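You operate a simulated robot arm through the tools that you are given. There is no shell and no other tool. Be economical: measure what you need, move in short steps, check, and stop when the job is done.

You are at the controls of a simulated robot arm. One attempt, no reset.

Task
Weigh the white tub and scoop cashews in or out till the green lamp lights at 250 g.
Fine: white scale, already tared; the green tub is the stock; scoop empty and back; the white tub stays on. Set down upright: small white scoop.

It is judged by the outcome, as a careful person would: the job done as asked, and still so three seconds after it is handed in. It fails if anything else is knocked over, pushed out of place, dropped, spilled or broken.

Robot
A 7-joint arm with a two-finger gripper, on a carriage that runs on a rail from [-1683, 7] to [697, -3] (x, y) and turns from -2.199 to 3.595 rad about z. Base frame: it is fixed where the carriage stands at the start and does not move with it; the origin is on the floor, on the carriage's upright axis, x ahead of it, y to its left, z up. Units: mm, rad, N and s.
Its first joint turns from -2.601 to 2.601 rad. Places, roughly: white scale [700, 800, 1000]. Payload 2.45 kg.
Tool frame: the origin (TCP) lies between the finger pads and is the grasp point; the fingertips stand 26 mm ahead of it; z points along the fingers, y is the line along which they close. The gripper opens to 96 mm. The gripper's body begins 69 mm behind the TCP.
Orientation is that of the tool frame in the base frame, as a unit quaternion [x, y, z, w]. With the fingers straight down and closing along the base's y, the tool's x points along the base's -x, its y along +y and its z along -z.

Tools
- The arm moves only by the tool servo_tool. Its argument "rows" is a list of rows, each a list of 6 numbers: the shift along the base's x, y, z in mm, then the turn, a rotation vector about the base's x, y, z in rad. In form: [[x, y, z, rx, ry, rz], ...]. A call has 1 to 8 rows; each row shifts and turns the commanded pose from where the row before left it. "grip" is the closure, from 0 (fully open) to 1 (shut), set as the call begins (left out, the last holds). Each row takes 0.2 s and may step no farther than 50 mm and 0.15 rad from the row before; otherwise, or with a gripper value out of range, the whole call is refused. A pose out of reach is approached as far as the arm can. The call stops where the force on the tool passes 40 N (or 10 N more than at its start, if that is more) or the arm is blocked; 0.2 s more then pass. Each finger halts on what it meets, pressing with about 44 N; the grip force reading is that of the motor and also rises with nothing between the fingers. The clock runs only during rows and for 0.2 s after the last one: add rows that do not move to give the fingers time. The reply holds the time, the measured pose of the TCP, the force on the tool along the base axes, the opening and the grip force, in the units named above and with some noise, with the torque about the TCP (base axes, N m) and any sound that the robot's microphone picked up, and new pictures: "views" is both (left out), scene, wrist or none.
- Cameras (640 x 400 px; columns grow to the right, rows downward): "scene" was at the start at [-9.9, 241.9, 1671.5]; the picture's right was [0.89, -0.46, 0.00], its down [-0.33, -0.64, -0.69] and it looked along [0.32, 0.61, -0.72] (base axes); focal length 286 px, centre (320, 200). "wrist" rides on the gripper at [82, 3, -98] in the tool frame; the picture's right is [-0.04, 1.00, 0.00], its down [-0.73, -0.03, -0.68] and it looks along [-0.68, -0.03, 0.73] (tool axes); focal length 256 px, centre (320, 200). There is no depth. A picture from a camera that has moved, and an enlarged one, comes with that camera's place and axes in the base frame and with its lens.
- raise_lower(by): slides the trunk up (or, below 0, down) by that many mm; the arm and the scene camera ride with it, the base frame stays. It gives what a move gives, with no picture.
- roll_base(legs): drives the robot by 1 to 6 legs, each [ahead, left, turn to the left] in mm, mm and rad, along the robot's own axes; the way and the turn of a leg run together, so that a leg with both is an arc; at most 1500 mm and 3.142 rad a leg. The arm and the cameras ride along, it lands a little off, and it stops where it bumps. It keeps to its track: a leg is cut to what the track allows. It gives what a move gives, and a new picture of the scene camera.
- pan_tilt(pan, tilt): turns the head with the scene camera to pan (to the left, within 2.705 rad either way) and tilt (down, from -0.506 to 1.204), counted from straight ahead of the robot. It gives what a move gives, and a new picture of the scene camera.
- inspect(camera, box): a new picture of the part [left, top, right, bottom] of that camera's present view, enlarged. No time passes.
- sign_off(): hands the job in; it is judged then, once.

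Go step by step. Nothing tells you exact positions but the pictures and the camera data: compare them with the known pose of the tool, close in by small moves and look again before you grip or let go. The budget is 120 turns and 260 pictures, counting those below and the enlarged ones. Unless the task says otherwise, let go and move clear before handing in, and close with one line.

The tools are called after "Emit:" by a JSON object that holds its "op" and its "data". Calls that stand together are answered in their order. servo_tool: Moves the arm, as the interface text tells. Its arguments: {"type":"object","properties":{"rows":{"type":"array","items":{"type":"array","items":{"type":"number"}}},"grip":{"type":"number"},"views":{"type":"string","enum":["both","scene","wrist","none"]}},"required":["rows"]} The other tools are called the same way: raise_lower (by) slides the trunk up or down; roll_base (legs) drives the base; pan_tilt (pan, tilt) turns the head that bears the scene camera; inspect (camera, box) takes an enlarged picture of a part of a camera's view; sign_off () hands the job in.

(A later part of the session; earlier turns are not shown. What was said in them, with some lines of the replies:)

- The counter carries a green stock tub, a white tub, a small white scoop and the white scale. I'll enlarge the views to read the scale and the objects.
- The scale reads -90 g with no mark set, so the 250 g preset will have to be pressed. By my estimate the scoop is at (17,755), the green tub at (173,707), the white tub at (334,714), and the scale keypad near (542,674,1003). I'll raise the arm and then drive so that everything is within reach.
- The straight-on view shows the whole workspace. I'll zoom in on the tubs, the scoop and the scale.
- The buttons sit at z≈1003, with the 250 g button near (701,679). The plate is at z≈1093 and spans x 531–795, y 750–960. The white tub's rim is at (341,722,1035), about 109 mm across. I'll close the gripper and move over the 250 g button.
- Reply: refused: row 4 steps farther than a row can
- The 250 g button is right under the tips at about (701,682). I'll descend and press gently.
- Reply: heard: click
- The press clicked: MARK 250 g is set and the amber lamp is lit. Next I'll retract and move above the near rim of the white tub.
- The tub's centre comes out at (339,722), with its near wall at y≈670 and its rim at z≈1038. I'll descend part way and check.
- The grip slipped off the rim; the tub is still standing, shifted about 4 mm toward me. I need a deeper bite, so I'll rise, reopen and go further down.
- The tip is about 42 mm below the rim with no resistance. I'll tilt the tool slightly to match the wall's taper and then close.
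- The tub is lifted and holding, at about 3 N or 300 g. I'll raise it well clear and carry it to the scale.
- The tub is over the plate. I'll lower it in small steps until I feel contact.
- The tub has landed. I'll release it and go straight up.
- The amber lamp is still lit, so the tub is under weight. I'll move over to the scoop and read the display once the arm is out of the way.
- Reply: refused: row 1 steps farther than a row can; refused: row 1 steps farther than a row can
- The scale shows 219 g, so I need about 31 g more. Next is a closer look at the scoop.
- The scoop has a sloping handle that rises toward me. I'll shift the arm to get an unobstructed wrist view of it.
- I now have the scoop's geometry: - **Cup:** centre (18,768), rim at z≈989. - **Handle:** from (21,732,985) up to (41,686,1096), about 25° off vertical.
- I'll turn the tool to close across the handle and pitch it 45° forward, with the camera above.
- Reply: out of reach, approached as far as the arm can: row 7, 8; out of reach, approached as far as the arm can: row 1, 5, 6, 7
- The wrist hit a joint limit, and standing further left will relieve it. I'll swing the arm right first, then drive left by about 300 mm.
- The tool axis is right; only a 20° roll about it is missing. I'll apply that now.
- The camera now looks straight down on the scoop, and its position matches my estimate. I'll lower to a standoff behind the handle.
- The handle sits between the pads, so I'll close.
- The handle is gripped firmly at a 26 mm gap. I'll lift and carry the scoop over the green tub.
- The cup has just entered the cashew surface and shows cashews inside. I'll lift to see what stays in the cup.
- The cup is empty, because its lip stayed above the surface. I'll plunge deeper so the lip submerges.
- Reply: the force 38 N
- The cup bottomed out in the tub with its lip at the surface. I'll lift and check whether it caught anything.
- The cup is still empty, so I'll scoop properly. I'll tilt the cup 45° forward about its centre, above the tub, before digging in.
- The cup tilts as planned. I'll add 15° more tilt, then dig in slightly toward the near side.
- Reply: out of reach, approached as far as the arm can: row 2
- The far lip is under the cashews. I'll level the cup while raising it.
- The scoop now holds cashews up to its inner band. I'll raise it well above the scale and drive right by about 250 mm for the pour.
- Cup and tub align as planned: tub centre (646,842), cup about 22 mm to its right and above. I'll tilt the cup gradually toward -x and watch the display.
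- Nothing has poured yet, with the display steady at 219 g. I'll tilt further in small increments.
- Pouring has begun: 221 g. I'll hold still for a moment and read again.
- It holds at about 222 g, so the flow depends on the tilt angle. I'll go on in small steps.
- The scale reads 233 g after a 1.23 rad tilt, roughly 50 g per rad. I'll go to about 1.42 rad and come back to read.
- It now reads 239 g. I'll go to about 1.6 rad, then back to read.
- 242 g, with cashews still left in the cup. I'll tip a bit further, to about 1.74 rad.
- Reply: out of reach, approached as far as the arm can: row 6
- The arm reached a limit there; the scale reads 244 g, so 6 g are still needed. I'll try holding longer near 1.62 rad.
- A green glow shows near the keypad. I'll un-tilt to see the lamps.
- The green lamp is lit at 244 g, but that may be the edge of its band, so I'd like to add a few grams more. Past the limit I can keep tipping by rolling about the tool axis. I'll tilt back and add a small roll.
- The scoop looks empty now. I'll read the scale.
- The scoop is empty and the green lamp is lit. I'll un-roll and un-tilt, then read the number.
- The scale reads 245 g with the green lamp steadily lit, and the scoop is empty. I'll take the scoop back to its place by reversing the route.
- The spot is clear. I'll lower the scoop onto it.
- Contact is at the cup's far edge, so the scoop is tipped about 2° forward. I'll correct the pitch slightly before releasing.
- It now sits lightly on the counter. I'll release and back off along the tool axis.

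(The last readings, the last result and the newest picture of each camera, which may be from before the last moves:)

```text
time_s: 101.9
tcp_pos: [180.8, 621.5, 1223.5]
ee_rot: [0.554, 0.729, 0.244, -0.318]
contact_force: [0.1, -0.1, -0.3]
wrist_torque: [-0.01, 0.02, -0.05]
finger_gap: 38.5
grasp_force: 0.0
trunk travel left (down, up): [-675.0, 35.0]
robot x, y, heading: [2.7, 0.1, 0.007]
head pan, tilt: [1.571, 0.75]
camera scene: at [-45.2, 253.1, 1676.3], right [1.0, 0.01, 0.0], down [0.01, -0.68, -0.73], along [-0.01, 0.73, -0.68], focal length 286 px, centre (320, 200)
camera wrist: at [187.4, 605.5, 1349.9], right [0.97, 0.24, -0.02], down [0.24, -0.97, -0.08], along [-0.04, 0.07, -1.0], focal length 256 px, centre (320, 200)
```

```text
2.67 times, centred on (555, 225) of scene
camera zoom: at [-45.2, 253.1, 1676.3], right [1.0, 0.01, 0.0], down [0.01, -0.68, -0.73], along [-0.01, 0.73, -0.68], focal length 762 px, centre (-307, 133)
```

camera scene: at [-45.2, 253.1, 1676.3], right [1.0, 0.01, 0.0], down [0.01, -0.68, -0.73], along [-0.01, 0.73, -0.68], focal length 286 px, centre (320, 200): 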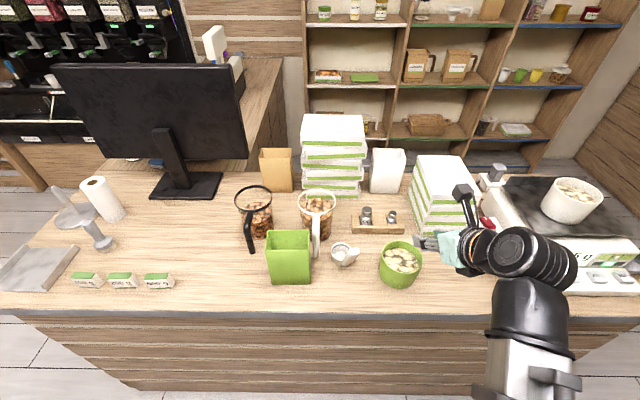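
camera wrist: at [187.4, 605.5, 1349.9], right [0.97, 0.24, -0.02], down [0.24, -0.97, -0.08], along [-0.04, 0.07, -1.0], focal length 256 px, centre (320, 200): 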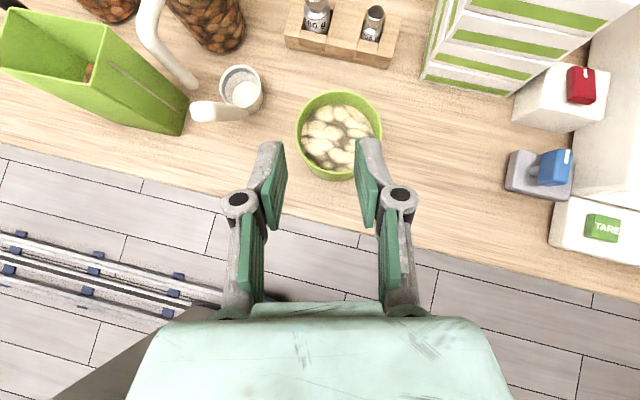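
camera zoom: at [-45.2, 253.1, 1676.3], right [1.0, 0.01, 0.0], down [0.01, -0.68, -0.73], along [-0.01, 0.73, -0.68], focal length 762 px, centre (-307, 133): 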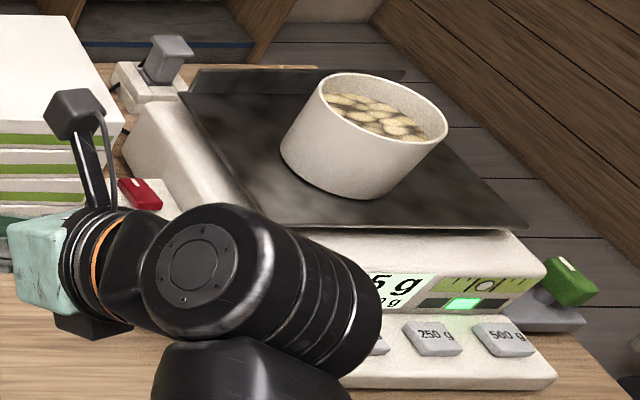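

The scoop stands upright and empty in its place, nothing is spilled, and the white tub is on the scale at 245 g with the green lamp lit. The arm is clear, so I'm handing in.

Emit:
{"op": "sign_off", "data": {}}

```text
The job is handed in.
```

The white tub is on the scale with the 250 g mark set and the green lamp lit, but it reads 245 g rather than 250 g; the empty scoop is back upright in its place and I saw no spills.
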